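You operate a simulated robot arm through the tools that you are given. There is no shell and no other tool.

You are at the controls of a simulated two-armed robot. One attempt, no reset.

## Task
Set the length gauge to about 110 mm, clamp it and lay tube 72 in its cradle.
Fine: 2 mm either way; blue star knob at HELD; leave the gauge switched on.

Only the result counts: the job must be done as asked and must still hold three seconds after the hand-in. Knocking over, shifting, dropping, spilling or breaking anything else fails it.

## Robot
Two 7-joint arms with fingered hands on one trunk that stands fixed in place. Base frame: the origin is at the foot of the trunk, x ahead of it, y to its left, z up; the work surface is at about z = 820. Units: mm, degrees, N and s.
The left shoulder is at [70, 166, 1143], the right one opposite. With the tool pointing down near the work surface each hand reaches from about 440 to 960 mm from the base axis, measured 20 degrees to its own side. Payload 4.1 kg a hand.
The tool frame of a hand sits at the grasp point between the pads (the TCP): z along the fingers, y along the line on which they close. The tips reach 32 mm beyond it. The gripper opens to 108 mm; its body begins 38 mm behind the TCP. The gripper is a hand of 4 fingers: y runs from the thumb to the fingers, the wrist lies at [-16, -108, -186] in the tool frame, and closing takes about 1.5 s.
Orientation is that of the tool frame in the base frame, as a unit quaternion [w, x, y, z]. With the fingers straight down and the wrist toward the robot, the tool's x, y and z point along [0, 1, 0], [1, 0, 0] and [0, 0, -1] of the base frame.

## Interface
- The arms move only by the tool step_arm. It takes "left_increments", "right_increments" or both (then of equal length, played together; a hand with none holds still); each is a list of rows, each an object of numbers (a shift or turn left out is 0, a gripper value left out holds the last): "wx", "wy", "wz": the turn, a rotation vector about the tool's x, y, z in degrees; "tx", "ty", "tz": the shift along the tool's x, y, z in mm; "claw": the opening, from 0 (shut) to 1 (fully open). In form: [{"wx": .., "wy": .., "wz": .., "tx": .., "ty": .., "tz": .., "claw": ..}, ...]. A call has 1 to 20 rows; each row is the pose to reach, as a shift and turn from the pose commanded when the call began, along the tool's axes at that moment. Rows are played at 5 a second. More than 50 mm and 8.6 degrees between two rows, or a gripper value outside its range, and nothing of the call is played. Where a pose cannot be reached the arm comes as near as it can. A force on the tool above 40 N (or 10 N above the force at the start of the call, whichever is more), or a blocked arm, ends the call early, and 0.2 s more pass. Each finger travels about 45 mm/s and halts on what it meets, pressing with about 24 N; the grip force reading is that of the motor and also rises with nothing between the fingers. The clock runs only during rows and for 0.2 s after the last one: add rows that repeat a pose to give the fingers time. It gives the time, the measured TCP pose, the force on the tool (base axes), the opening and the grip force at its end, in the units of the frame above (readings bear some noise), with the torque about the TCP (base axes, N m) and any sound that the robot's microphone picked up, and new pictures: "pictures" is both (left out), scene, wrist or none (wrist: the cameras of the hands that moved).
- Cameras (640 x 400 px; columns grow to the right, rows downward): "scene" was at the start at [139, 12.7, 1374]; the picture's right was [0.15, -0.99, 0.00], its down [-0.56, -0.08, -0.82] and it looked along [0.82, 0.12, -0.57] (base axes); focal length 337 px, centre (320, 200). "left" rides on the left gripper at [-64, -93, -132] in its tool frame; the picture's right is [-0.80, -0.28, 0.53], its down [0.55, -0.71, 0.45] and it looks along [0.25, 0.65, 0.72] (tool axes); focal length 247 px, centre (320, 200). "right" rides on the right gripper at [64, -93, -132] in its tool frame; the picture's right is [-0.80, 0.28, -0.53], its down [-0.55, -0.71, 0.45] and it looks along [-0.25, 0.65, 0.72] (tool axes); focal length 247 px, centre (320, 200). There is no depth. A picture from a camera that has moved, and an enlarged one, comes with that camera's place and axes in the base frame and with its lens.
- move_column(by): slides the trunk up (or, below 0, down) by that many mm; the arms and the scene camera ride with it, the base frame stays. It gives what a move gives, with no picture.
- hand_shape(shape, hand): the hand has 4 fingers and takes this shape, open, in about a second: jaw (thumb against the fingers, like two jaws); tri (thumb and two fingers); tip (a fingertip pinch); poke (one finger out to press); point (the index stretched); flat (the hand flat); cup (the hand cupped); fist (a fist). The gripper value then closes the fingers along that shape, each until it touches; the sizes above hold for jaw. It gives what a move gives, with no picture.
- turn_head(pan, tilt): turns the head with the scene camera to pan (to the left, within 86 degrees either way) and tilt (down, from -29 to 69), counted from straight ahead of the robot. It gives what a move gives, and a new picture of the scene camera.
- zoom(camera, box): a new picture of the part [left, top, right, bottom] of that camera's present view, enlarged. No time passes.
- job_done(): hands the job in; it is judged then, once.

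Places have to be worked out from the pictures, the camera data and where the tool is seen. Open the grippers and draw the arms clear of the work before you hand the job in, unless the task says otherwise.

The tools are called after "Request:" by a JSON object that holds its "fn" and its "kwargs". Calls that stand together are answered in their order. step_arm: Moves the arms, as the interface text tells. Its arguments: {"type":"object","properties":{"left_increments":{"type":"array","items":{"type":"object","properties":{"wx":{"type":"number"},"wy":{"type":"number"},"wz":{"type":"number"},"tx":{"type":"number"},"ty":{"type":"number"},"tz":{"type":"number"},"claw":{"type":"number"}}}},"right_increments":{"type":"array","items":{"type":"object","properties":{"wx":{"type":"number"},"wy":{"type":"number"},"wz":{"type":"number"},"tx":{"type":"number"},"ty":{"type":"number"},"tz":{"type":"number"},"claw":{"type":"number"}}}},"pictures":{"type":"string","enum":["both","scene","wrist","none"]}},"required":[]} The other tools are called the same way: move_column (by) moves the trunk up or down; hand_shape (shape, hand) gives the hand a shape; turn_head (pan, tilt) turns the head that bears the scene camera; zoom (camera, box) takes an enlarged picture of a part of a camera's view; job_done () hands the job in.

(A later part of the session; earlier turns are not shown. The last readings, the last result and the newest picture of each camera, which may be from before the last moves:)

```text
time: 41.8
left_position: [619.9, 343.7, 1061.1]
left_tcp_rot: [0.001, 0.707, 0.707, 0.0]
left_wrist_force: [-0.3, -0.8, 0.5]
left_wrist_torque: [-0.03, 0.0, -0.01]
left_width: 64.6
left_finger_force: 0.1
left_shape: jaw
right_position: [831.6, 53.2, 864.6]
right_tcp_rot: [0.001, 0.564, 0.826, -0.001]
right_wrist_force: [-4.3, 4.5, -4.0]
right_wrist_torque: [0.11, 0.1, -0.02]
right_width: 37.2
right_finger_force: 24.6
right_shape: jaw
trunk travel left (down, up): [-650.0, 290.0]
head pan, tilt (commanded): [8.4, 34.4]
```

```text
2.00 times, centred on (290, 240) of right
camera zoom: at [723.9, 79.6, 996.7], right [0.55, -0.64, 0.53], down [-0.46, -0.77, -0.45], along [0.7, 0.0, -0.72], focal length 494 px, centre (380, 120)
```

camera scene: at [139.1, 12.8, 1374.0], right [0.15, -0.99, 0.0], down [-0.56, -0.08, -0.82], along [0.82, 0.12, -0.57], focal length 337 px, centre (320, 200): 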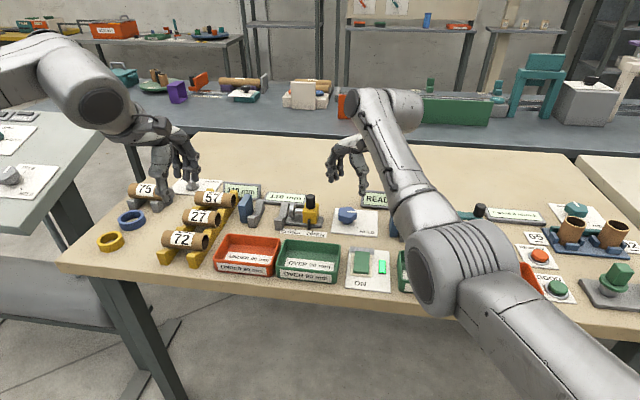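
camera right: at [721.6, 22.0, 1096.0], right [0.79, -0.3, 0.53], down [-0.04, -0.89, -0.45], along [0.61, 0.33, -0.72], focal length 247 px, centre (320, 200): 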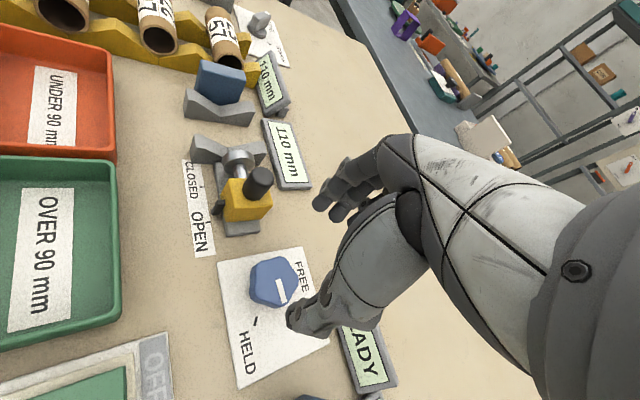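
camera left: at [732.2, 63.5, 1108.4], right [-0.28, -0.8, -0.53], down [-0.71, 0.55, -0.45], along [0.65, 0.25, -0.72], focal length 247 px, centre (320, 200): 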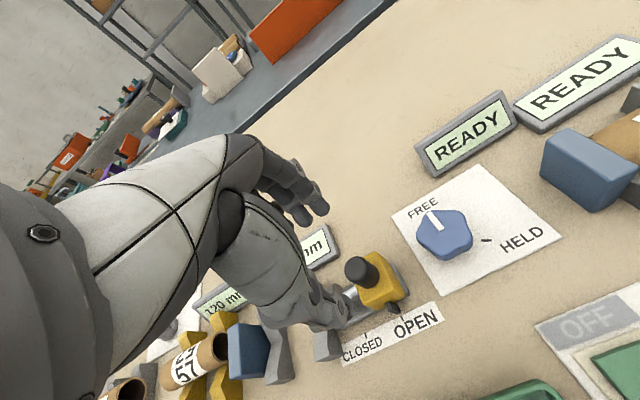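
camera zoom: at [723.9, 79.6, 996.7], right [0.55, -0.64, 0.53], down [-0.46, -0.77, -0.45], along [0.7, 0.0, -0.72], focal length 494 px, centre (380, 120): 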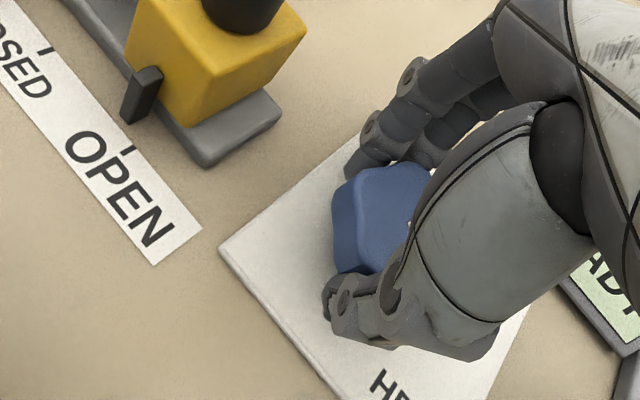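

I release the knob and lift the hand to see where the stripe points relative to the HELD tick.

Request:
{"fn": "step_arm", "kwargs": {"right_increments": [{"claw": 0.4}, {"claw": 0.5}, {"claw": 0.6}, {"claw": 0.7}, {"claw": 0.7}, {"claw": 0.7, "tz": -15}, {"tz": -40}, {"tz": -70}, {"tz": -95}, {"tz": -95}], "pictures": "none"}}

Request:
{"fn": "zoom", "kwargs": {"camera": "left", "box": [440, 20, 600, 120]}}

Request:
{"fn": "zoom", "kwargs": {"camera": "right", "box": [180, 180, 360, 340]}}

Request:
{"fn": "zoom", "kwargs": {"camera": "scene", "box": [290, 150, 430, 240]}}

```text
time: 44.0
left_position: [621.1, 344.9, 1060.8]
left_tcp_rot: [0.0, 0.707, 0.707, 0.0]
left_wrist_force: [0.3, 1.2, -0.3]
left_wrist_torque: [0.02, 0.0, -0.02]
left_width: 64.6
left_finger_force: 0.2
left_shape: jaw
right_position: [832.6, 51.6, 961.4]
right_tcp_rot: [0.0, 0.563, 0.826, -0.001]
right_wrist_force: [-0.2, -0.2, -0.1]
right_wrist_torque: [0.01, -0.01, 0.02]
right_width: 75.3
right_finger_force: 0.1
right_shape: jaw
trunk travel left (down, up): [-650.0, 290.0]
head pan, tilt (commanded): [8.4, 34.4]
```

```text
4.00 times, centred on (520, 70) of left
camera zoom: at [527.5, 279.2, 1192.3], right [-0.28, -0.8, -0.53], down [-0.71, 0.55, -0.45], along [0.65, 0.25, -0.72], focal length 988 px, centre (-480, 720)
```

zoom: 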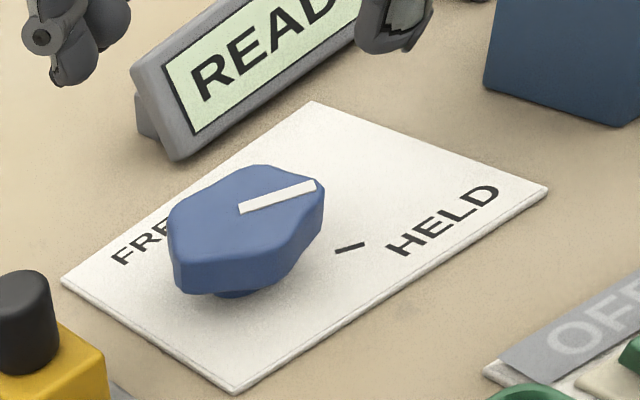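

```text
2.50 times, centred on (270, 260) of right
camera zoom: at [724.2, 78.7, 1092.1], right [0.55, -0.64, 0.53], down [-0.46, -0.77, -0.45], along [0.7, 0.0, -0.72], focal length 617 px, centre (445, 50)
```

zoom: 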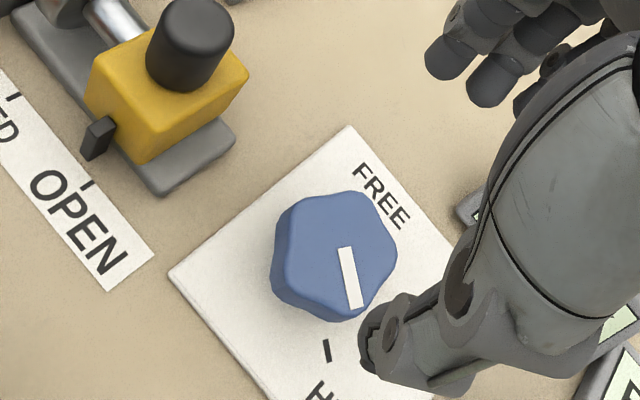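

```text
4.44 times, centred on (360, 195) of scene
camera zoom: at [139.4, 12.8, 1374.0], right [0.15, -0.99, 0.0], down [-0.56, -0.08, -0.82], along [0.82, 0.12, -0.57], focal length 1498 px, centre (142, 222)
```

zoom: 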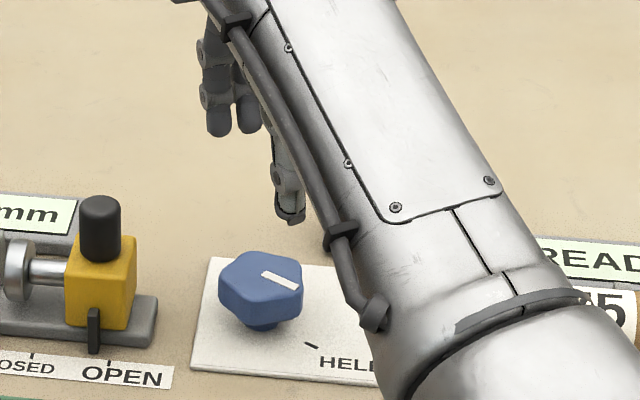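

The stripe is now parallel with the HELD tick (about 119–120° from FREE by my calculation). I withdraw the right hand up and back to the right.

Request:
{"fn": "step_arm", "kwargs": {"right_increments": [{"tz": -30}, {"tz": -60, "wz": 4}, {"tz": -90, "tx": -15, "ty": -30, "wz": 8}, {"tz": -90, "tx": -32, "ty": -66, "wz": 12}, {"tz": -90, "tx": -50, "ty": -102, "wz": 16}, {"tz": -90, "tx": -68, "ty": -140, "wz": 20}, {"tz": -90, "tx": -86, "ty": -178, "wz": 21.5}, {"tz": -90, "tx": -104, "ty": -216, "wz": 21.5}, {"tz": -90, "tx": -122, "ty": -254, "wz": 21.5}, {"tz": -90, "tx": -138, "ty": -286, "wz": 21.5}, {"tz": -90, "tx": -148, "ty": -307, "wz": 21.5}, {"tz": -90, "tx": -148, "ty": -307, "wz": 21.5}], "pictures": "scene"}}

Request:
{"fn": "zoom", "kwargs": {"camera": "scene", "box": [320, 195, 390, 240]}}

Request:
{"fn": "zoom", "kwargs": {"camera": "scene", "box": [220, 160, 400, 272]}}

```text
time: 46.8
left_position: [621.8, 343.2, 1062.0]
left_tcp_rot: [-0.001, 0.707, 0.707, 0.0]
left_wrist_force: [0.1, -0.1, 0.5]
left_wrist_torque: [-0.01, -0.02, -0.03]
left_width: 64.7
left_finger_force: 0.0
left_shape: jaw
right_position: [617.9, -238.3, 1057.7]
right_tcp_rot: [0.023, 0.729, 0.684, -0.004]
right_wrist_force: [-0.2, -0.3, -0.3]
right_wrist_torque: [0.01, -0.01, -0.01]
right_width: 75.5
right_finger_force: 0.1
right_shape: jaw
right hand out of reach, approached as far as the arm can: row 10, 11, 12
trunk travel left (down, up): [-650.0, 290.0]
head pan, tilt (commanded): [8.4, 34.4]
stopped in row 12 (right hand): the arm was blocked; the commanded pose is now the measured one
camera scene: at [139.0, 12.8, 1374.0], right [0.15, -0.99, 0.0], down [-0.56, -0.08, -0.82], along [0.82, 0.12, -0.57], focal length 337 px, centre (320, 200)
```

scene: 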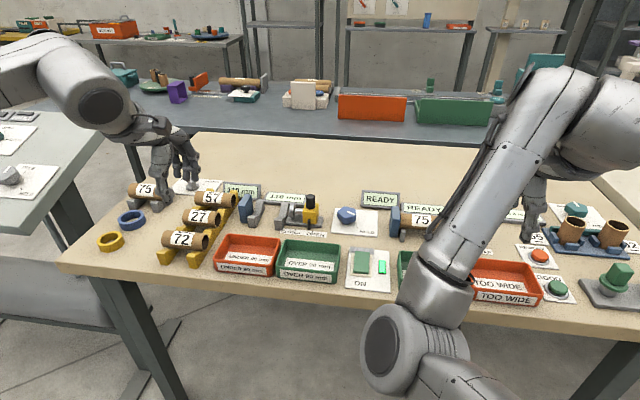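

```text
8.89 times, centred on (355, 218) of scene
camera zoom: at [139.0, 12.8, 1374.0], right [0.15, -0.99, 0.0], down [-0.56, -0.08, -0.82], along [0.82, 0.12, -0.57], focal length 2995 px, centre (9, 44)
```

zoom: 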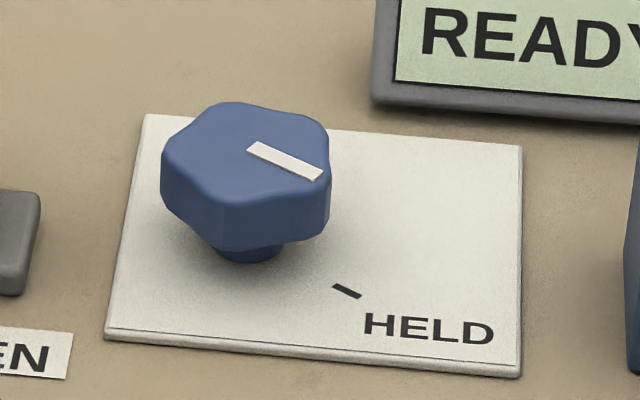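

```text
3.56 times, centred on (310, 216) of scene
camera zoom: at [139.0, 12.8, 1374.0], right [0.15, -0.99, 0.0], down [-0.56, -0.08, -0.82], along [0.82, 0.12, -0.57], focal length 1198 px, centre (356, 143)
```

zoom: 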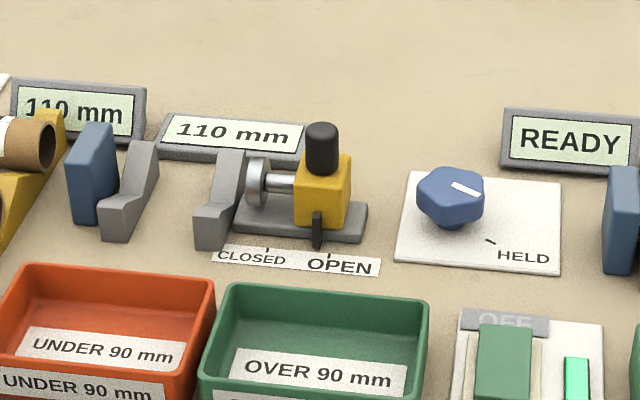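

The knob stands near HELD and the gauge still shows 110 mm. I zoom in more tightly to compare stripe and tick precisely, and to check whether anything near the right arm was touched.

Request:
{"fn": "zoom", "kwargs": {"camera": "scene", "box": [332, 202, 368, 232]}}

Request:
{"fn": "zoom", "kwargs": {"camera": "left", "box": [470, 50, 550, 100]}}

Request:
{"fn": "zoom", "kwargs": {"camera": "scene", "box": [380, 130, 640, 310]}}

```text
13.33 times, centred on (350, 217) of scene
camera zoom: at [139.0, 12.8, 1374.0], right [0.15, -0.99, 0.0], down [-0.56, -0.08, -0.82], along [0.82, 0.12, -0.57], focal length 4493 px, centre (-80, -27)
```

zoom: 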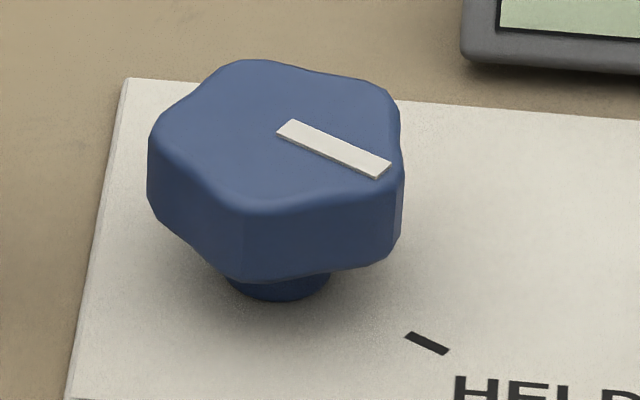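

```text
8.00 times, centred on (510, 75) of left
camera zoom: at [527.1, 279.3, 1192.6], right [-0.28, -0.8, -0.53], down [-0.71, 0.55, -0.45], along [0.65, 0.25, -0.72], focal length 1976 px, centre (-1200, 1200)
```

zoom: 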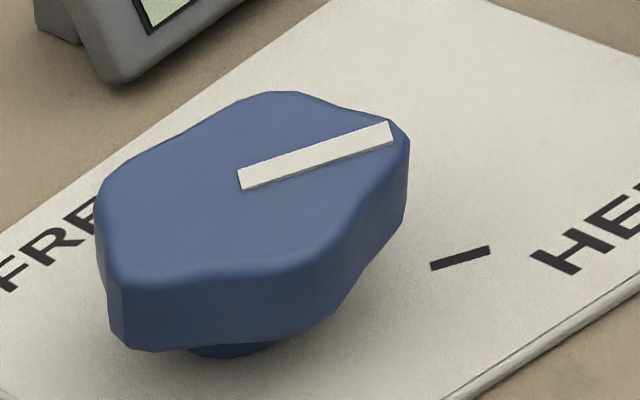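

```text
2.22 times, centred on (510, 220) of scene
camera zoom: at [139.0, 12.8, 1374.0], right [0.15, -0.99, 0.0], down [-0.56, -0.08, -0.82], along [0.82, 0.12, -0.57], focal length 749 px, centre (-102, 156)
```

zoom: 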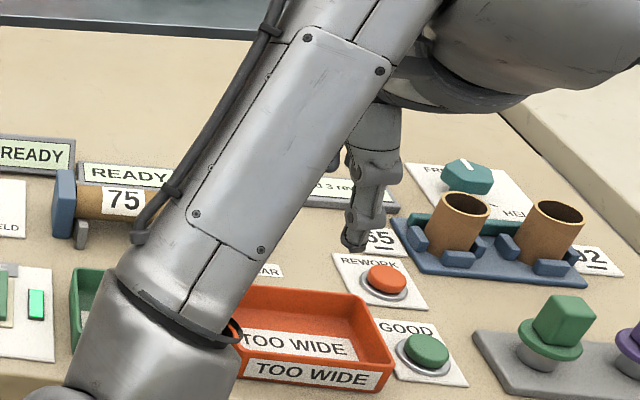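

Stripe (≈117°) and HELD tick (≈118°) agree. The right arm ended in an awkward blocked configuration but touches nothing; I move it back slightly toward its earlier resting position and straighten it.

Request:
{"fn": "step_arm", "kwargs": {"right_increments": [{"tz": -15, "tx": 15, "wx": 0.5, "wy": 0.7, "wz": -1}, {"tz": -30, "tx": 35, "wx": 1, "wy": 1.4, "wz": -2}, {"tz": -45, "tx": 55, "wx": 1.6, "wy": 2.1, "wz": -3.7}, {"tz": -52, "tx": 70, "wx": 1.6, "wy": 2.1, "wz": -3.7}, {"tz": -52, "tx": 70, "wx": 1.6, "wy": 2.1, "wz": -3.7}], "pictures": "scene"}}

```text
time: 48.0
left_position: [621.2, 343.4, 1060.1]
left_tcp_rot: [0.0, 0.707, 0.707, 0.0]
left_wrist_force: [-0.1, -0.4, 0.0]
left_wrist_torque: [-0.02, 0.05, -0.05]
left_width: 64.4
left_finger_force: 0.0
left_shape: jaw
right_position: [642.1, -187.9, 1109.9]
right_tcp_rot: [0.004, 0.715, 0.699, 0.001]
right_wrist_force: [-0.3, -0.8, 0.3]
right_wrist_torque: [0.0, -0.02, -0.01]
right_width: 75.6
right_finger_force: 0.1
right_shape: jaw
right hand out of reach, approached as far as the arm can: row 3, 4, 5
trunk travel left (down, up): [-650.0, 290.0]
head pan, tilt (commanded): [8.4, 34.4]
camera scene: at [139.1, 12.4, 1374.0], right [0.15, -0.99, 0.0], down [-0.56, -0.08, -0.82], along [0.82, 0.12, -0.57], focal length 337 px, centre (320, 200)
```

scene: 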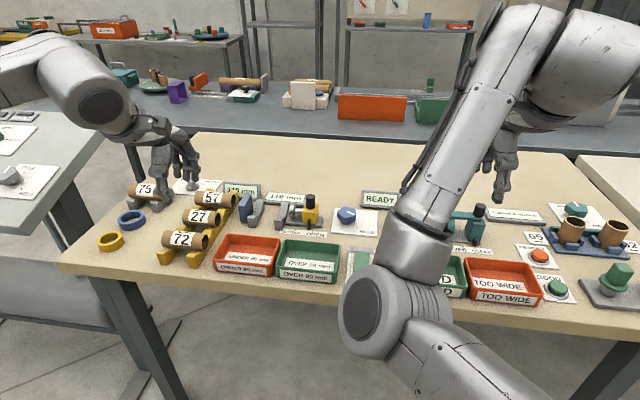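

Now for the tube. I take close views of tube 72 on its rack from the left wrist and scene cameras.

Request:
{"fn": "zoom", "kwargs": {"camera": "left", "box": [200, 100, 480, 400]}}

Request:
{"fn": "zoom", "kwargs": {"camera": "scene", "box": [150, 210, 240, 270]}}

Request:
{"fn": "zoom", "kwargs": {"camera": "scene", "box": [90, 100, 330, 270]}}

```text
1.33 times, centred on (340, 250) of left
camera zoom: at [527.2, 278.9, 1192.5], right [-0.28, -0.8, -0.53], down [-0.71, 0.55, -0.45], along [0.65, 0.25, -0.72], focal length 329 px, centre (293, 133)
```

zoom: 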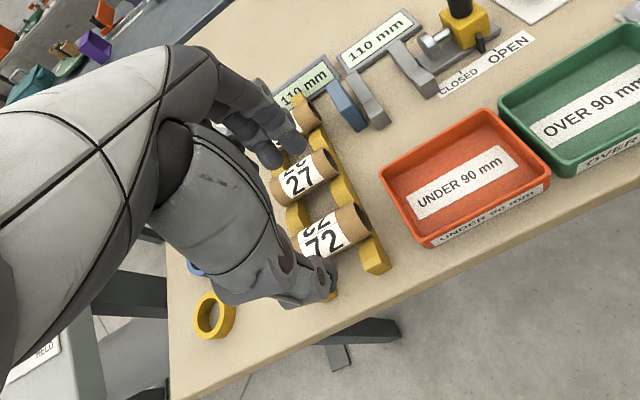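

```text
6.67 times, centred on (195, 240) of scene
camera zoom: at [139.1, 12.4, 1374.0], right [0.15, -0.99, 0.0], down [-0.56, -0.08, -0.82], along [0.82, 0.12, -0.57], focal length 2246 px, centre (1153, -67)
```

zoom: 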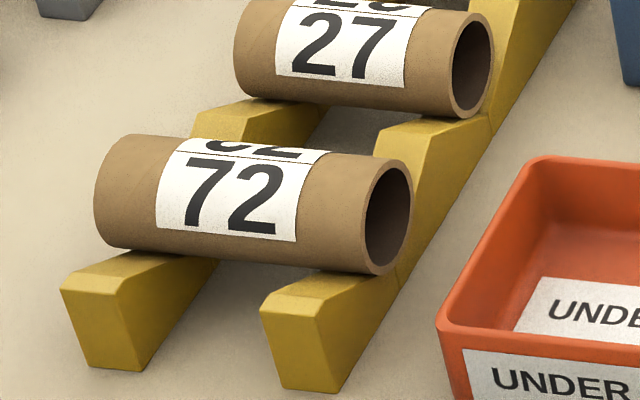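

```text
2.35 times, centred on (210, 185) of scene
camera zoom: at [139.1, 12.4, 1374.0], right [0.15, -0.99, 0.0], down [-0.56, -0.08, -0.82], along [0.82, 0.12, -0.57], focal length 793 px, centre (579, 235)
```

zoom: 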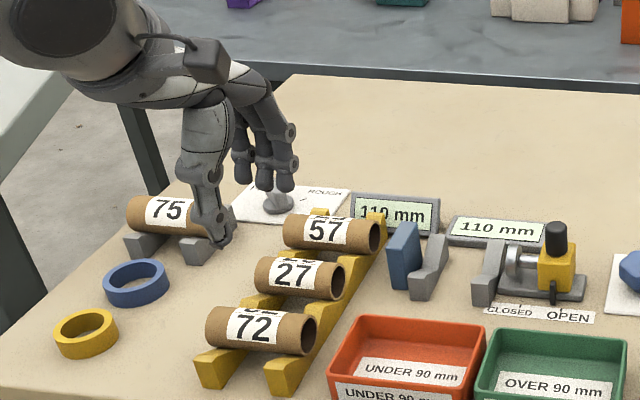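

I need better tube coordinates, so I zoom closer with the left wrist camera on tube 72's right end and the bars.

Request:
{"fn": "zoom", "kwargs": {"camera": "left", "box": [330, 180, 430, 310]}}

Request:
{"fn": "zoom", "kwargs": {"camera": "scene", "box": [185, 225, 220, 265]}}

```text
3.08 times, centred on (380, 245) of left
camera zoom: at [527.2, 278.9, 1192.5], right [-0.28, -0.8, -0.53], down [-0.71, 0.55, -0.45], along [0.65, 0.25, -0.72], focal length 760 px, centre (135, 62)
```

zoom: 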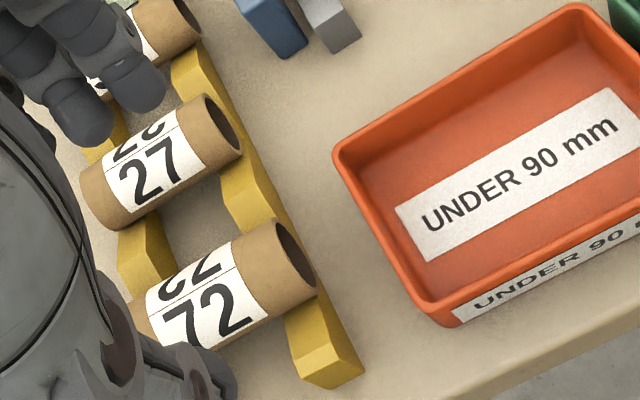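

```text
10.00 times, centred on (202, 245) of scene
camera zoom: at [139.1, 12.4, 1374.0], right [0.15, -0.99, 0.0], down [-0.56, -0.08, -0.82], along [0.82, 0.12, -0.57], focal length 3370 px, centre (1495, -250)
```

zoom: 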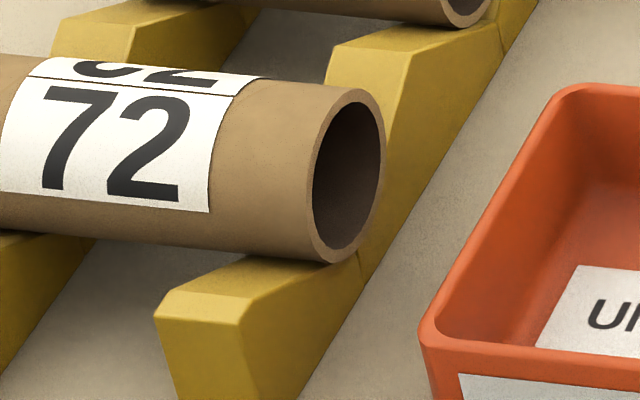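

Tube 72: axis near x≈671, z≈862, from y≈355 to y≈451 (centre ≈403, length ≈96). A three-finger jaw is about as wide as the 54 mm gap between bars, so I try the narrower "tri" shape and look at it.

Request:
{"fn": "hand_shape", "kwargs": {"shape": "tri", "hand": "left"}}

Request:
{"fn": "zoom", "kwargs": {"camera": "scene", "box": [110, 90, 230, 215]}}

Request:
{"fn": "zoom", "kwargs": {"camera": "left", "box": [200, 100, 480, 400]}}

```text
time: 48.9
left_position: [620.8, 344.6, 1061.4]
left_tcp_rot: [0.0, 0.708, 0.707, 0.0]
left_wrist_force: [-0.3, 0.5, -0.4]
left_wrist_torque: [0.02, -0.02, 0.01]
left_width: 108.0
left_finger_force: 0.0
left_shape: tri
right_position: [641.1, -187.5, 1110.1]
right_tcp_rot: [0.007, 0.715, 0.699, 0.0]
right_wrist_force: [-0.5, 0.1, 0.1]
right_wrist_torque: [0.03, 0.04, 0.0]
right_width: 75.2
right_finger_force: 0.0
right_shape: jaw
trunk travel left (down, up): [-650.0, 290.0]
head pan, tilt (commanded): [8.4, 34.4]
```

```text
3.20 times, centred on (170, 152) of scene
camera zoom: at [139.1, 12.8, 1374.0], right [0.15, -0.99, 0.0], down [-0.56, -0.08, -0.82], along [0.82, 0.12, -0.57], focal length 1078 px, centre (800, 352)
```

zoom: 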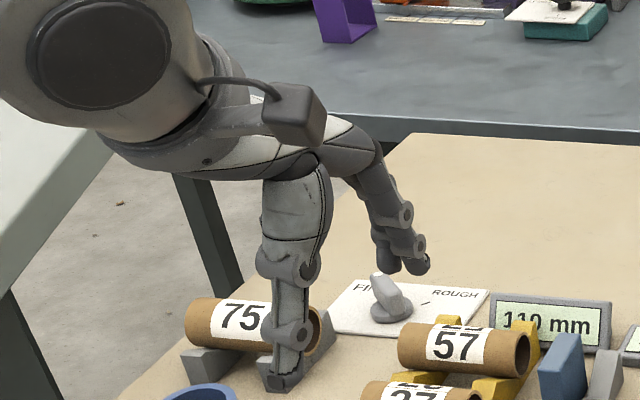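

```text
1.33 times, centred on (340, 250) of left
camera zoom: at [527.2, 279.2, 1192.5], right [-0.28, -0.8, -0.53], down [-0.71, 0.55, -0.45], along [0.65, 0.25, -0.72], focal length 329 px, centre (293, 133)
```

zoom: 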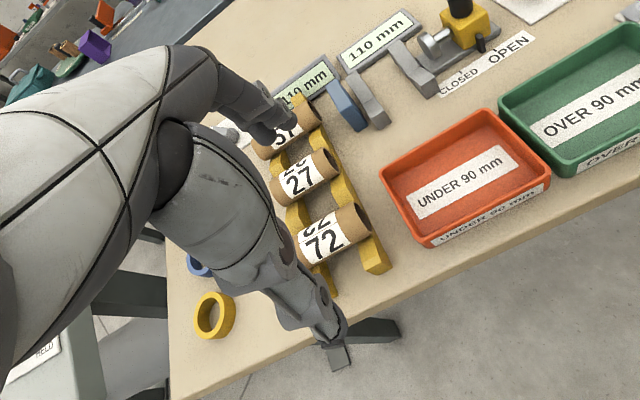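

Tri gives two fingers (about -8 and +12 mm) opposing the thumb, fitting the gap. I move the left hand over tube 72 at (671,403), z≈960, with the opening reduced to about 60 mm.

Request:
{"fn": "step_arm", "kwargs": {"left_increments": [{"tx": 15, "ty": 12, "tz": 15, "claw": 0.8}, {"tx": 30, "ty": 25, "tz": 35, "claw": 0.65}, {"tx": 45, "ty": 38, "tz": 55, "claw": 0.55}, {"tx": 58, "ty": 50, "tz": 78, "claw": 0.55}, {"tx": 58, "ty": 50, "tz": 101, "claw": 0.55}, {"tx": 58, "ty": 50, "tz": 101, "claw": 0.55}], "pictures": "both"}}

Request:
{"fn": "zoom", "kwargs": {"camera": "scene", "box": [120, 140, 260, 270]}}

Request:
{"fn": "zoom", "kwargs": {"camera": "left", "box": [230, 150, 430, 330]}}

```text
time: 50.3
left_position: [670.2, 400.9, 962.0]
left_tcp_rot: [0.0, 0.707, 0.707, 0.0]
left_wrist_force: [1.0, -0.1, -0.6]
left_wrist_torque: [-0.03, 0.01, 0.02]
left_width: 59.6
left_finger_force: 0.0
left_shape: tri
right_position: [641.5, -187.8, 1108.4]
right_tcp_rot: [0.005, 0.715, 0.699, -0.001]
right_wrist_force: [0.1, 0.4, 0.2]
right_wrist_torque: [0.04, -0.01, 0.04]
right_width: 75.4
right_finger_force: 0.1
right_shape: jaw
trunk travel left (down, up): [-650.0, 290.0]
head pan, tilt (commanded): [8.4, 34.4]
camera scene: at [139.0, 12.7, 1374.0], right [0.15, -0.99, 0.0], down [-0.56, -0.08, -0.82], along [0.82, 0.12, -0.57], focal length 337 px, centre (320, 200)
camera left: at [576.6, 337.4, 1091.7], right [-0.28, -0.8, -0.53], down [-0.71, 0.55, -0.45], along [0.65, 0.25, -0.72], focal length 247 px, centre (320, 200)
```

scene: 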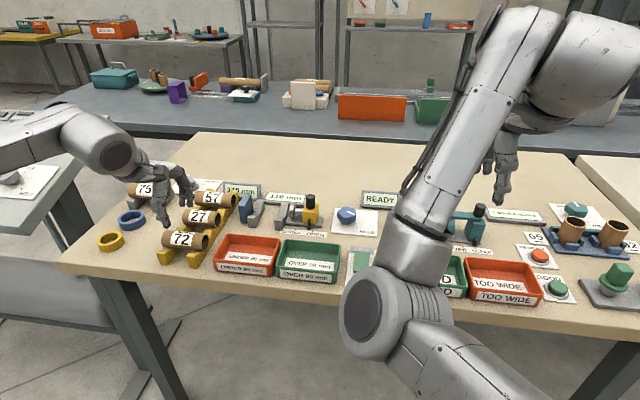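
left: 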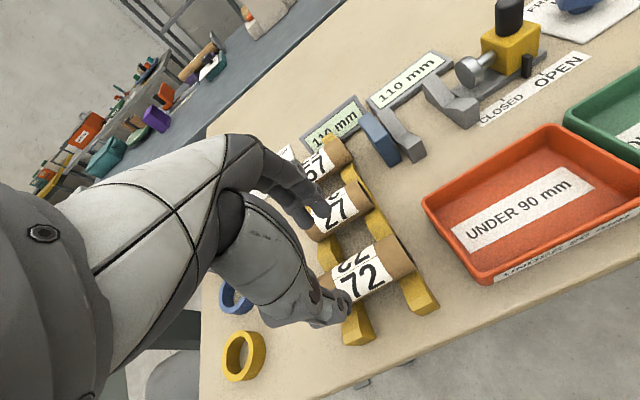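

```text
3.08 times, centred on (190, 205) of scene
camera zoom: at [139.0, 12.7, 1374.0], right [0.15, -0.99, 0.0], down [-0.56, -0.08, -0.82], along [0.82, 0.12, -0.57], focal length 1037 px, centre (720, 185)
```

zoom: 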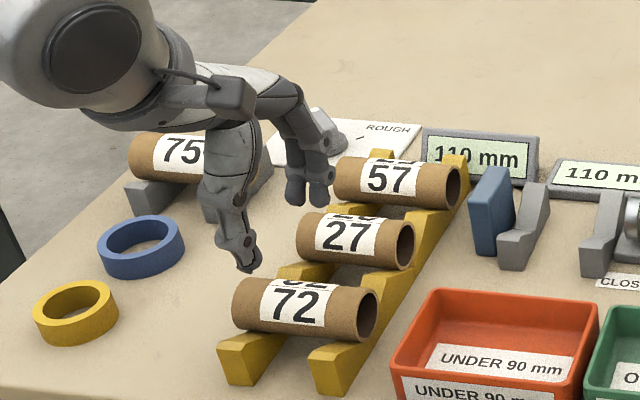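

```text
2.22 times, centred on (330, 240) of left
camera zoom: at [576.6, 337.4, 1091.7], right [-0.28, -0.8, -0.53], down [-0.71, 0.55, -0.45], along [0.65, 0.25, -0.72], focal length 549 px, centre (298, 111)
```

zoom: 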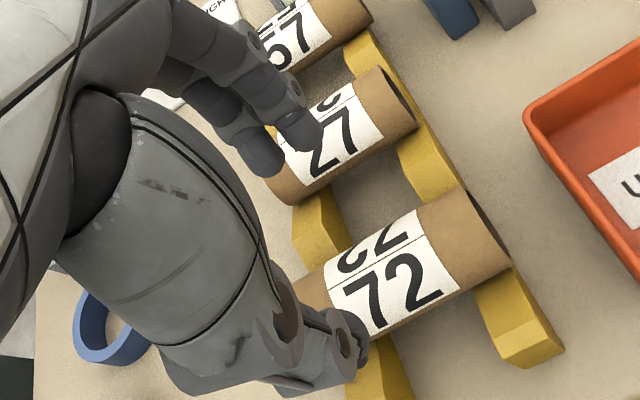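

The wrist view confirms the tube's axis at x≈670 and right end at y≈357; the fingers fit between the bars. I lower to z≈905 and look before going down fully.

Request:
{"fn": "step_arm", "kwargs": {"left_increments": [{"tz": 20}, {"tz": 40}, {"tz": 55}, {"tz": 55}], "pictures": "none"}}

Request:
{"fn": "zoom", "kwargs": {"camera": "scene", "box": [140, 160, 260, 270]}}

Request:
{"fn": "zoom", "kwargs": {"camera": "left", "box": [230, 150, 430, 330]}}

```text
time: 51.3
left_position: [671.1, 401.1, 906.2]
left_tcp_rot: [0.0, 0.708, 0.707, 0.0]
left_wrist_force: [0.0, 0.1, 0.6]
left_wrist_torque: [0.02, -0.01, -0.03]
left_width: 59.6
left_finger_force: 0.0
left_shape: tri
right_position: [641.8, -188.5, 1109.0]
right_tcp_rot: [0.005, 0.715, 0.699, -0.001]
right_wrist_force: [-0.2, 0.9, 0.4]
right_wrist_torque: [-0.02, -0.01, -0.01]
right_width: 75.2
right_finger_force: 0.0
right_shape: jaw
trunk travel left (down, up): [-650.0, 290.0]
head pan, tilt (commanded): [8.4, 34.4]
```

```text
3.64 times, centred on (200, 215) of scene
camera zoom: at [139.0, 12.7, 1374.0], right [0.15, -0.99, 0.0], down [-0.56, -0.08, -0.82], along [0.82, 0.12, -0.57], focal length 1225 px, centre (756, 146)
```

zoom: 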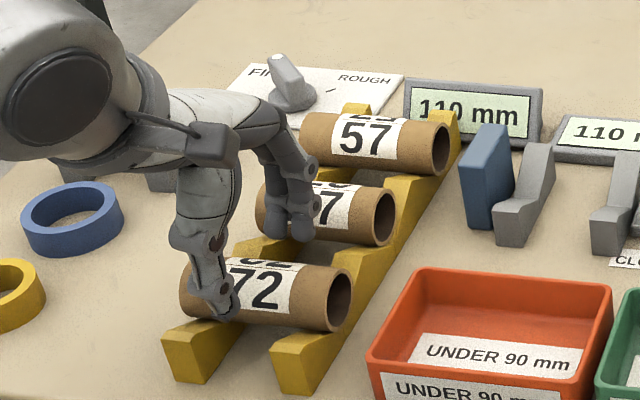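

```text
2.22 times, centred on (330, 240) of left
camera zoom: at [577.0, 336.5, 1036.7], right [-0.28, -0.8, -0.53], down [-0.71, 0.55, -0.45], along [0.65, 0.25, -0.72], focal length 549 px, centre (298, 111)
```

zoom: 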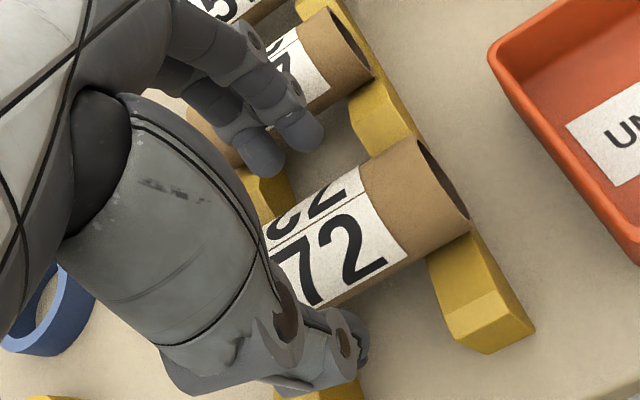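

Everything is clear: fingers at y≈396 and 415 between the bars, thumb at y≈412. I lower the remaining 36 mm and close on the tube.

Request:
{"fn": "step_arm", "kwargs": {"left_increments": [{"tz": 12}, {"tz": 24}, {"tz": 32}, {"tz": 36}, {"tz": 36}], "pictures": "none"}}

Request:
{"fn": "zoom", "kwargs": {"camera": "scene", "box": [140, 160, 260, 270]}}

Request:
{"fn": "zoom", "kwargs": {"camera": "left", "box": [230, 150, 430, 330]}}

```text
time: 52.5
left_position: [671.1, 400.3, 870.1]
left_tcp_rot: [0.0, 0.707, 0.707, 0.001]
left_wrist_force: [0.7, 0.3, 1.1]
left_wrist_torque: [0.06, 0.0, 0.0]
left_width: 59.7
left_finger_force: 0.0
left_shape: tri
right_position: [640.7, -188.6, 1107.4]
right_tcp_rot: [0.005, 0.715, 0.699, -0.002]
right_wrist_force: [0.9, 0.8, -0.1]
right_wrist_torque: [-0.03, -0.01, 0.02]
right_width: 75.4
right_finger_force: 0.2
right_shape: jaw
trunk travel left (down, up): [-650.0, 290.0]
head pan, tilt (commanded): [8.4, 34.4]
```

```text
3.64 times, centred on (200, 215) of scene
camera zoom: at [139.1, 12.7, 1374.0], right [0.15, -0.99, 0.0], down [-0.56, -0.08, -0.82], along [0.82, 0.12, -0.57], focal length 1225 px, centre (756, 146)
```

zoom: 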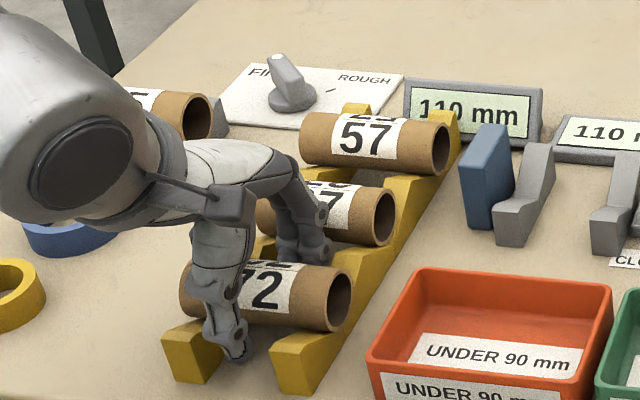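

```text
2.22 times, centred on (330, 240) of left
camera zoom: at [577.3, 337.2, 1000.8], right [-0.28, -0.8, -0.53], down [-0.71, 0.55, -0.45], along [0.65, 0.25, -0.72], focal length 549 px, centre (298, 111)
```

zoom: 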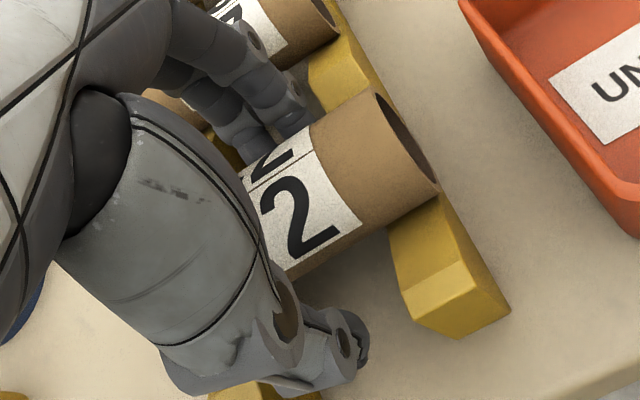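

The hand is around the tube without contact forces. I close the fingers on it.

Request:
{"fn": "step_arm", "kwargs": {"left_increments": [{"claw": 0.48}, {"claw": 0.42}, {"claw": 0.36}, {"claw": 0.3}, {"claw": 0.25}, {"claw": 0.2}, {"claw": 0.2}, {"claw": 0.2}], "pictures": "none"}}

Request:
{"fn": "zoom", "kwargs": {"camera": "scene", "box": [140, 160, 260, 270]}}

Request:
{"fn": "zoom", "kwargs": {"camera": "left", "box": [230, 150, 430, 330]}}

```text
time: 54.3
left_position: [671.2, 402.1, 869.1]
left_tcp_rot: [0.0, 0.707, 0.707, 0.0]
left_wrist_force: [0.1, 1.2, 0.2]
left_wrist_torque: [0.0, 0.03, -0.02]
left_width: 30.0
left_finger_force: 24.3
left_shape: tri
right_position: [642.3, -187.7, 1107.9]
right_tcp_rot: [0.005, 0.715, 0.699, -0.001]
right_wrist_force: [0.3, -0.1, -0.4]
right_wrist_torque: [0.02, 0.01, -0.01]
right_width: 75.3
right_finger_force: 0.1
right_shape: jaw
trunk travel left (down, up): [-650.0, 290.0]
head pan, tilt (commanded): [8.4, 34.4]
```

```text
3.64 times, centred on (200, 215) of scene
camera zoom: at [139.1, 12.8, 1374.0], right [0.15, -0.99, 0.0], down [-0.56, -0.08, -0.82], along [0.82, 0.12, -0.57], focal length 1225 px, centre (756, 146)
```

zoom: 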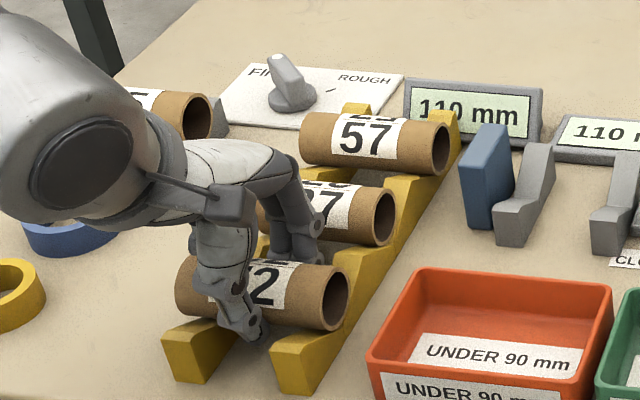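

```text
2.22 times, centred on (330, 240) of left
camera zoom: at [577.3, 337.2, 1000.9], right [-0.28, -0.8, -0.53], down [-0.71, 0.55, -0.45], along [0.65, 0.25, -0.72], focal length 549 px, centre (298, 111)
```

zoom: 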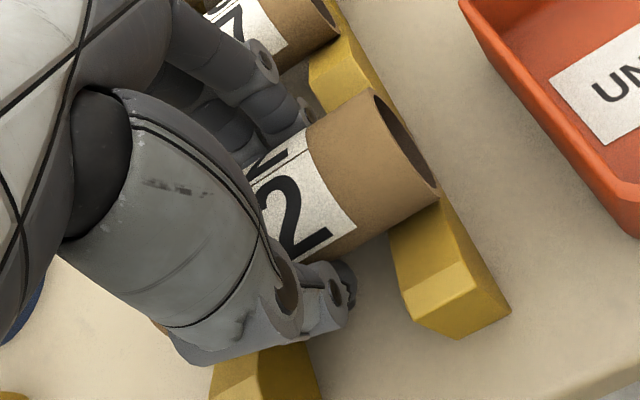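

The tube is gripped (24 N). I lift it straight up 25 mm and check that it comes along level.

Request:
{"fn": "step_arm", "kwargs": {"left_increments": [{"tz": -5}, {"tz": -10}, {"tz": -18}, {"tz": -26}, {"tz": -26}], "pictures": "none"}}

Request:
{"fn": "zoom", "kwargs": {"camera": "scene", "box": [140, 160, 260, 270]}}

Request:
{"fn": "zoom", "kwargs": {"camera": "left", "box": [230, 150, 430, 330]}}

```text
time: 55.5
left_position: [671.8, 402.6, 896.9]
left_tcp_rot: [0.0, 0.707, 0.707, 0.0]
left_wrist_force: [0.5, -0.9, -0.5]
left_wrist_torque: [0.01, -0.04, 0.01]
left_width: 30.2
left_finger_force: 24.4
left_shape: tri
right_position: [642.2, -187.9, 1107.6]
right_tcp_rot: [0.004, 0.715, 0.699, 0.0]
right_wrist_force: [-0.6, -0.1, 0.1]
right_wrist_torque: [-0.03, 0.01, 0.03]
right_width: 75.6
right_finger_force: 0.1
right_shape: jaw
trunk travel left (down, up): [-650.0, 290.0]
head pan, tilt (commanded): [8.4, 34.4]
```

```text
3.64 times, centred on (200, 215) of scene
camera zoom: at [139.2, 12.9, 1374.0], right [0.15, -0.99, 0.0], down [-0.56, -0.08, -0.82], along [0.82, 0.12, -0.57], focal length 1225 px, centre (756, 146)
```

zoom: 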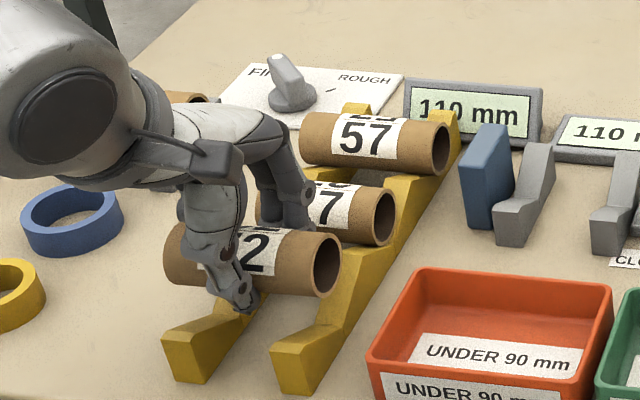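

```text
2.22 times, centred on (330, 240) of left
camera zoom: at [577.4, 337.4, 1026.4], right [-0.28, -0.8, -0.53], down [-0.71, 0.55, -0.45], along [0.65, 0.25, -0.72], focal length 549 px, centre (298, 111)
```

zoom: 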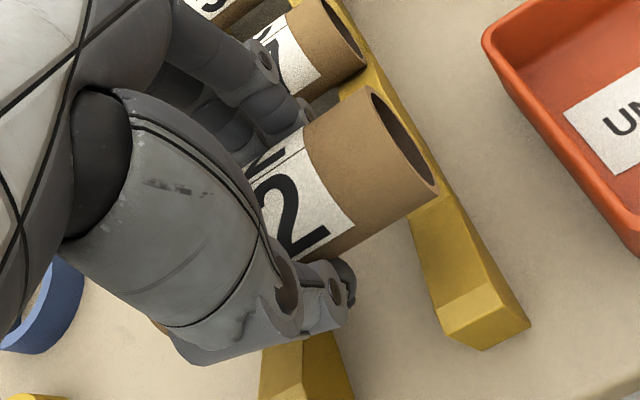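

The tube came up level; its right end is about 44 mm to the right of the TCP, so its centre is at TCP y+4. I lift to z≈1000 and carry it above the cradle (TCP target x=825, y=246).

Request:
{"fn": "step_arm", "kwargs": {"left_increments": [{"tz": -25}, {"tz": -50}, {"tz": -80}, {"tz": -104}, {"tz": -104, "tx": -20, "ty": 20}, {"tz": -104, "tx": -42, "ty": 41}, {"tz": -104, "tx": -64, "ty": 62}, {"tz": -104, "tx": -86, "ty": 84}, {"tz": -104, "tx": -108, "ty": 105}, {"tz": -104, "tx": -130, "ty": 127}, {"tz": -104, "tx": -148, "ty": 144}, {"tz": -104, "tx": -156, "ty": 153}, {"tz": -104, "tx": -156, "ty": 153}], "pictures": "both"}}

Request:
{"fn": "zoom", "kwargs": {"camera": "scene", "box": [200, 120, 360, 240]}}

Request:
{"fn": "zoom", "kwargs": {"camera": "left", "box": [230, 150, 430, 330]}}

```text
time: 58.3
left_position: [824.3, 245.0, 999.5]
left_tcp_rot: [0.0, 0.708, 0.706, 0.0]
left_wrist_force: [-1.2, -0.5, -0.6]
left_wrist_torque: [-0.01, 0.01, -0.01]
left_width: 30.3
left_finger_force: 23.7
left_shape: tri
right_position: [641.9, -187.9, 1108.2]
right_tcp_rot: [0.005, 0.715, 0.699, 0.0]
right_wrist_force: [0.9, 0.1, 0.3]
right_wrist_torque: [0.0, -0.05, 0.01]
right_width: 75.5
right_finger_force: 0.1
right_shape: jaw
trunk travel left (down, up): [-650.0, 290.0]
head pan, tilt (commanded): [8.4, 34.4]
camera scene: at [139.1, 13.0, 1374.0], right [0.15, -0.99, 0.0], down [-0.56, -0.08, -0.82], along [0.82, 0.12, -0.57], focal length 337 px, centre (320, 200)
camera left: at [730.4, 180.7, 1130.4], right [-0.28, -0.8, -0.53], down [-0.71, 0.55, -0.45], along [0.65, 0.25, -0.72], focal length 247 px, centre (320, 200)
```

scene: 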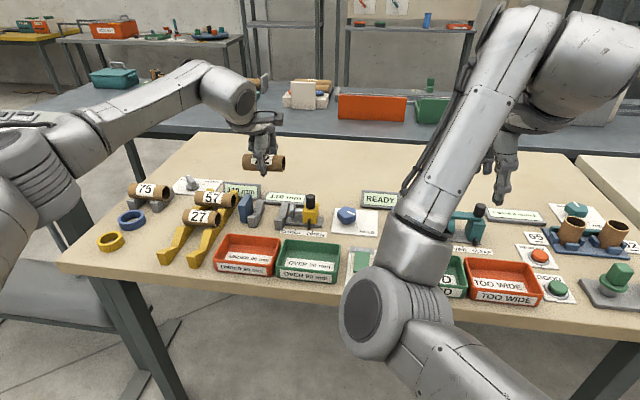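
left: 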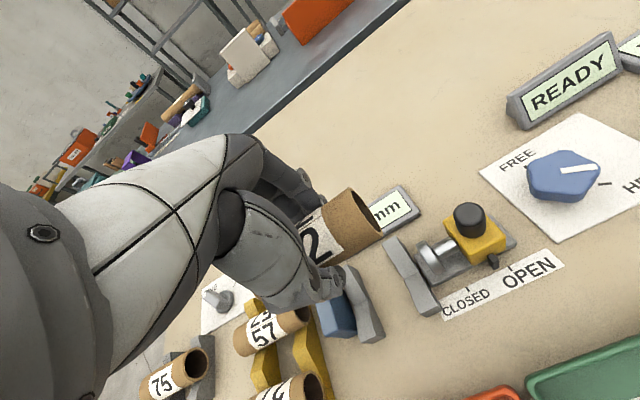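

```text
3.33 times, centred on (280, 180) of scene
camera zoom: at [139.1, 13.0, 1374.0], right [0.15, -0.99, 0.0], down [-0.56, -0.08, -0.82], along [0.82, 0.12, -0.57], focal length 1123 px, centre (453, 267)
```

zoom: 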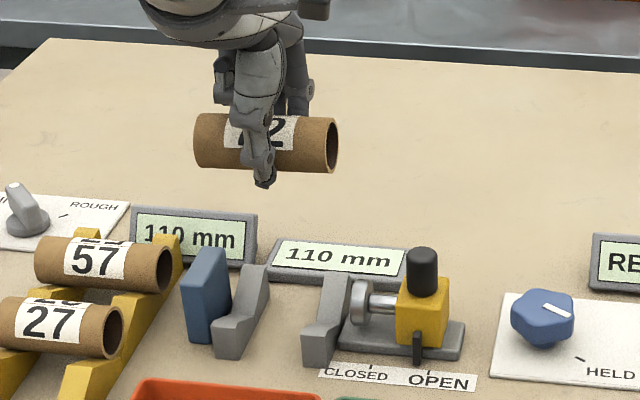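

```text
2.22 times, centred on (330, 240) of left
camera zoom: at [730.4, 180.7, 1130.4], right [-0.28, -0.8, -0.53], down [-0.71, 0.55, -0.45], along [0.65, 0.25, -0.72], focal length 549 px, centre (298, 111)
```

zoom: 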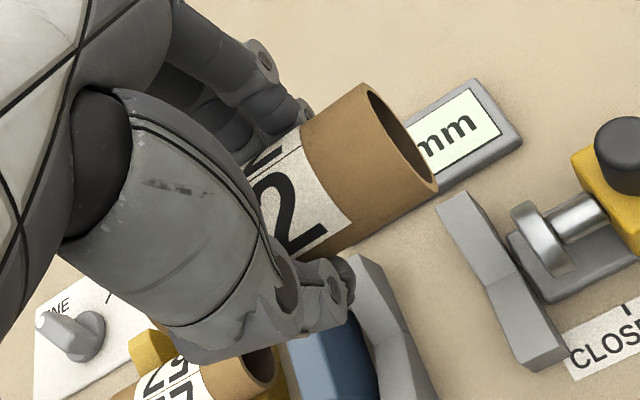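

The held tube spans about y=201.5 to 297, centred over the gap. I zoom on the gauge to double-check anvil face and disc face before lowering.

Request:
{"fn": "zoom", "kwargs": {"camera": "scene", "box": [240, 185, 310, 230]}}

Request:
{"fn": "zoom", "kwargs": {"camera": "left", "box": [320, 200, 480, 330]}}

```text
8.89 times, centred on (275, 208) of scene
camera zoom: at [139.1, 13.0, 1374.0], right [0.15, -0.99, 0.0], down [-0.56, -0.08, -0.82], along [0.82, 0.12, -0.57], focal length 2995 px, centre (720, 133)
```

zoom: 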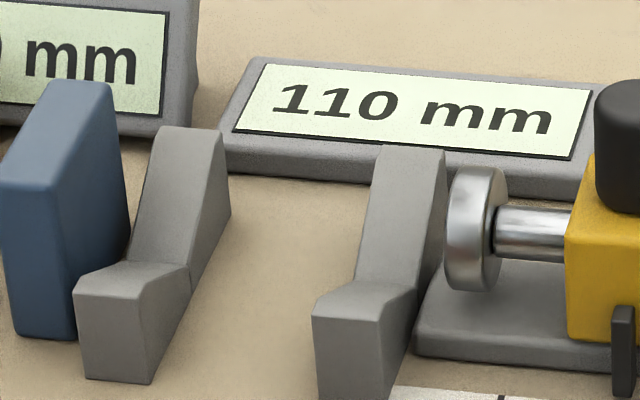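

```text
3.08 times, centred on (400, 265) of left
camera zoom: at [730.4, 180.7, 1130.4], right [-0.28, -0.8, -0.53], down [-0.71, 0.55, -0.45], along [0.65, 0.25, -0.72], focal length 760 px, centre (74, 0)
```

zoom: 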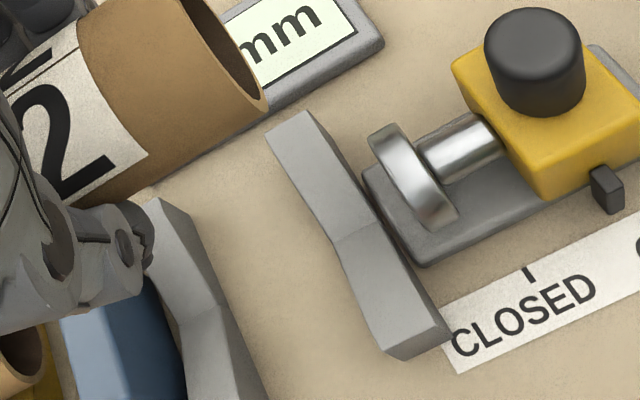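

Anvil face is at y≈304.5 and the disc face at about 192–195, so the tube has 7–9 mm free at each end. I lower to z≈885 (tube bottom about 857) and look again.

Request:
{"fn": "step_arm", "kwargs": {"left_increments": [{"tz": 20}, {"tz": 45}, {"tz": 70}, {"tz": 90}, {"tz": 105}, {"tz": 114}, {"tz": 114}], "pictures": "none"}}

Request:
{"fn": "zoom", "kwargs": {"camera": "scene", "box": [220, 160, 320, 235]}}

Request:
{"fn": "zoom", "kwargs": {"camera": "left", "box": [280, 180, 480, 330]}}

```text
time: 59.9
left_position: [823.4, 245.9, 886.2]
left_tcp_rot: [0.001, 0.706, 0.708, 0.001]
left_wrist_force: [0.1, -0.2, -0.5]
left_wrist_torque: [0.05, 0.02, 0.01]
left_width: 30.5
left_finger_force: 24.6
left_shape: tri
right_position: [641.4, -188.3, 1108.3]
right_tcp_rot: [0.005, 0.715, 0.699, -0.001]
right_wrist_force: [0.1, 1.0, -0.3]
right_wrist_torque: [-0.01, -0.01, -0.02]
right_width: 75.3
right_finger_force: 0.0
right_shape: jaw
trunk travel left (down, up): [-650.0, 290.0]
head pan, tilt (commanded): [8.4, 34.4]
```

```text
5.33 times, centred on (270, 198) of scene
camera zoom: at [139.1, 12.7, 1374.0], right [0.15, -0.99, 0.0], down [-0.56, -0.08, -0.82], along [0.82, 0.12, -0.57], focal length 1797 px, centre (587, 213)
```

zoom: 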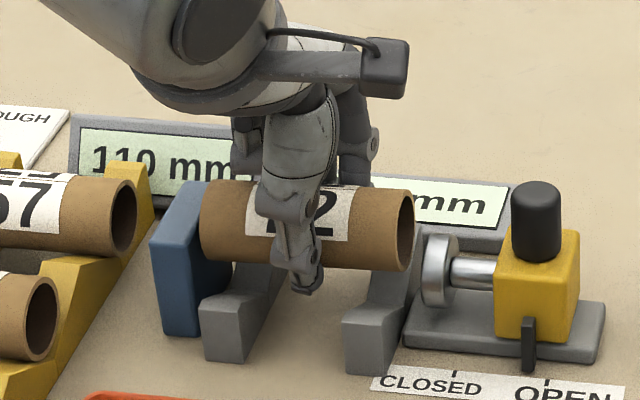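

```text
2.67 times, centred on (380, 255) of left
camera zoom: at [729.5, 181.0, 1016.3], right [-0.28, -0.8, -0.53], down [-0.71, 0.55, -0.45], along [0.65, 0.25, -0.72], focal length 659 px, centre (160, 53)
```

zoom: 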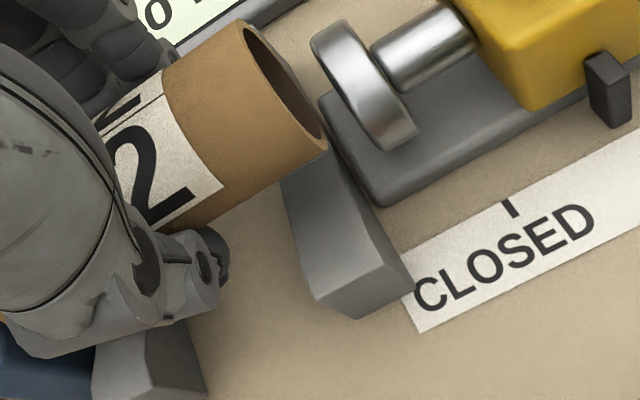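

The tube is well placed, spanning y≈201.7 to 297.6. I lower further to TCP z≈869 and check the force.

Request:
{"fn": "step_arm", "kwargs": {"left_increments": [{"tz": 6}, {"tz": 11}, {"tz": 15}, {"tz": 17}, {"tz": 17}], "pictures": "none"}}

Request:
{"fn": "zoom", "kwargs": {"camera": "scene", "box": [220, 160, 320, 235]}}

Request:
{"fn": "zoom", "kwargs": {"camera": "left", "box": [280, 180, 480, 330]}}

```text
time: 61.1
left_position: [823.6, 245.3, 869.7]
left_tcp_rot: [0.0, 0.708, 0.706, 0.0]
left_wrist_force: [-0.9, -0.8, 0.5]
left_wrist_torque: [0.0, -0.01, -0.02]
left_width: 30.6
left_finger_force: 24.5
left_shape: tri
right_position: [641.8, -189.7, 1108.0]
right_tcp_rot: [0.004, 0.715, 0.699, -0.001]
right_wrist_force: [-0.2, -0.5, -0.7]
right_wrist_torque: [0.04, -0.02, 0.02]
right_width: 75.4
right_finger_force: 0.0
right_shape: jaw
trunk travel left (down, up): [-650.0, 290.0]
head pan, tilt (commanded): [8.4, 34.4]
```

```text
5.33 times, centred on (270, 198) of scene
camera zoom: at [139.2, 12.7, 1374.0], right [0.15, -0.99, 0.0], down [-0.56, -0.08, -0.82], along [0.82, 0.12, -0.57], focal length 1797 px, centre (587, 213)
```

zoom: 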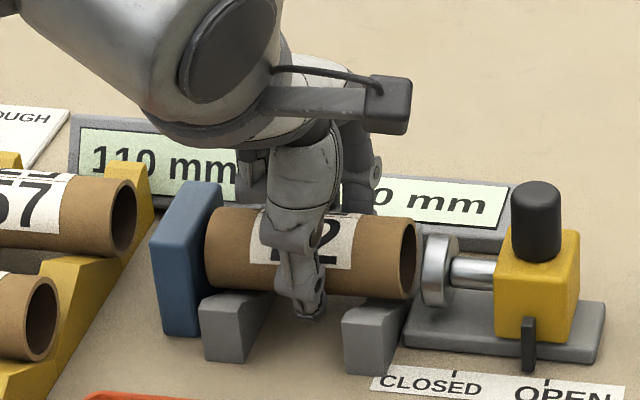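

```text
2.67 times, centred on (380, 255) of left
camera zoom: at [730.1, 180.9, 999.5], right [-0.28, -0.8, -0.53], down [-0.71, 0.55, -0.45], along [0.65, 0.25, -0.72], focal length 659 px, centre (160, 53)
```

zoom: 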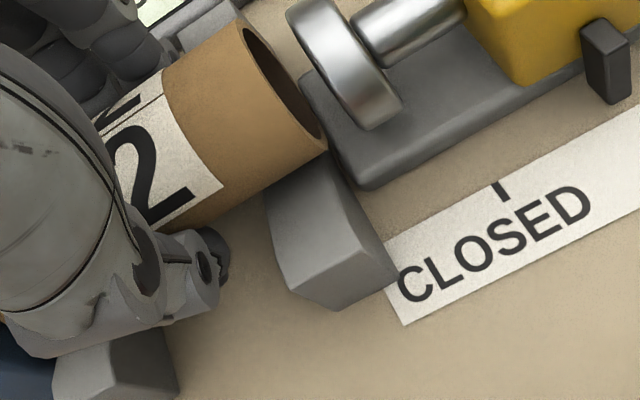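

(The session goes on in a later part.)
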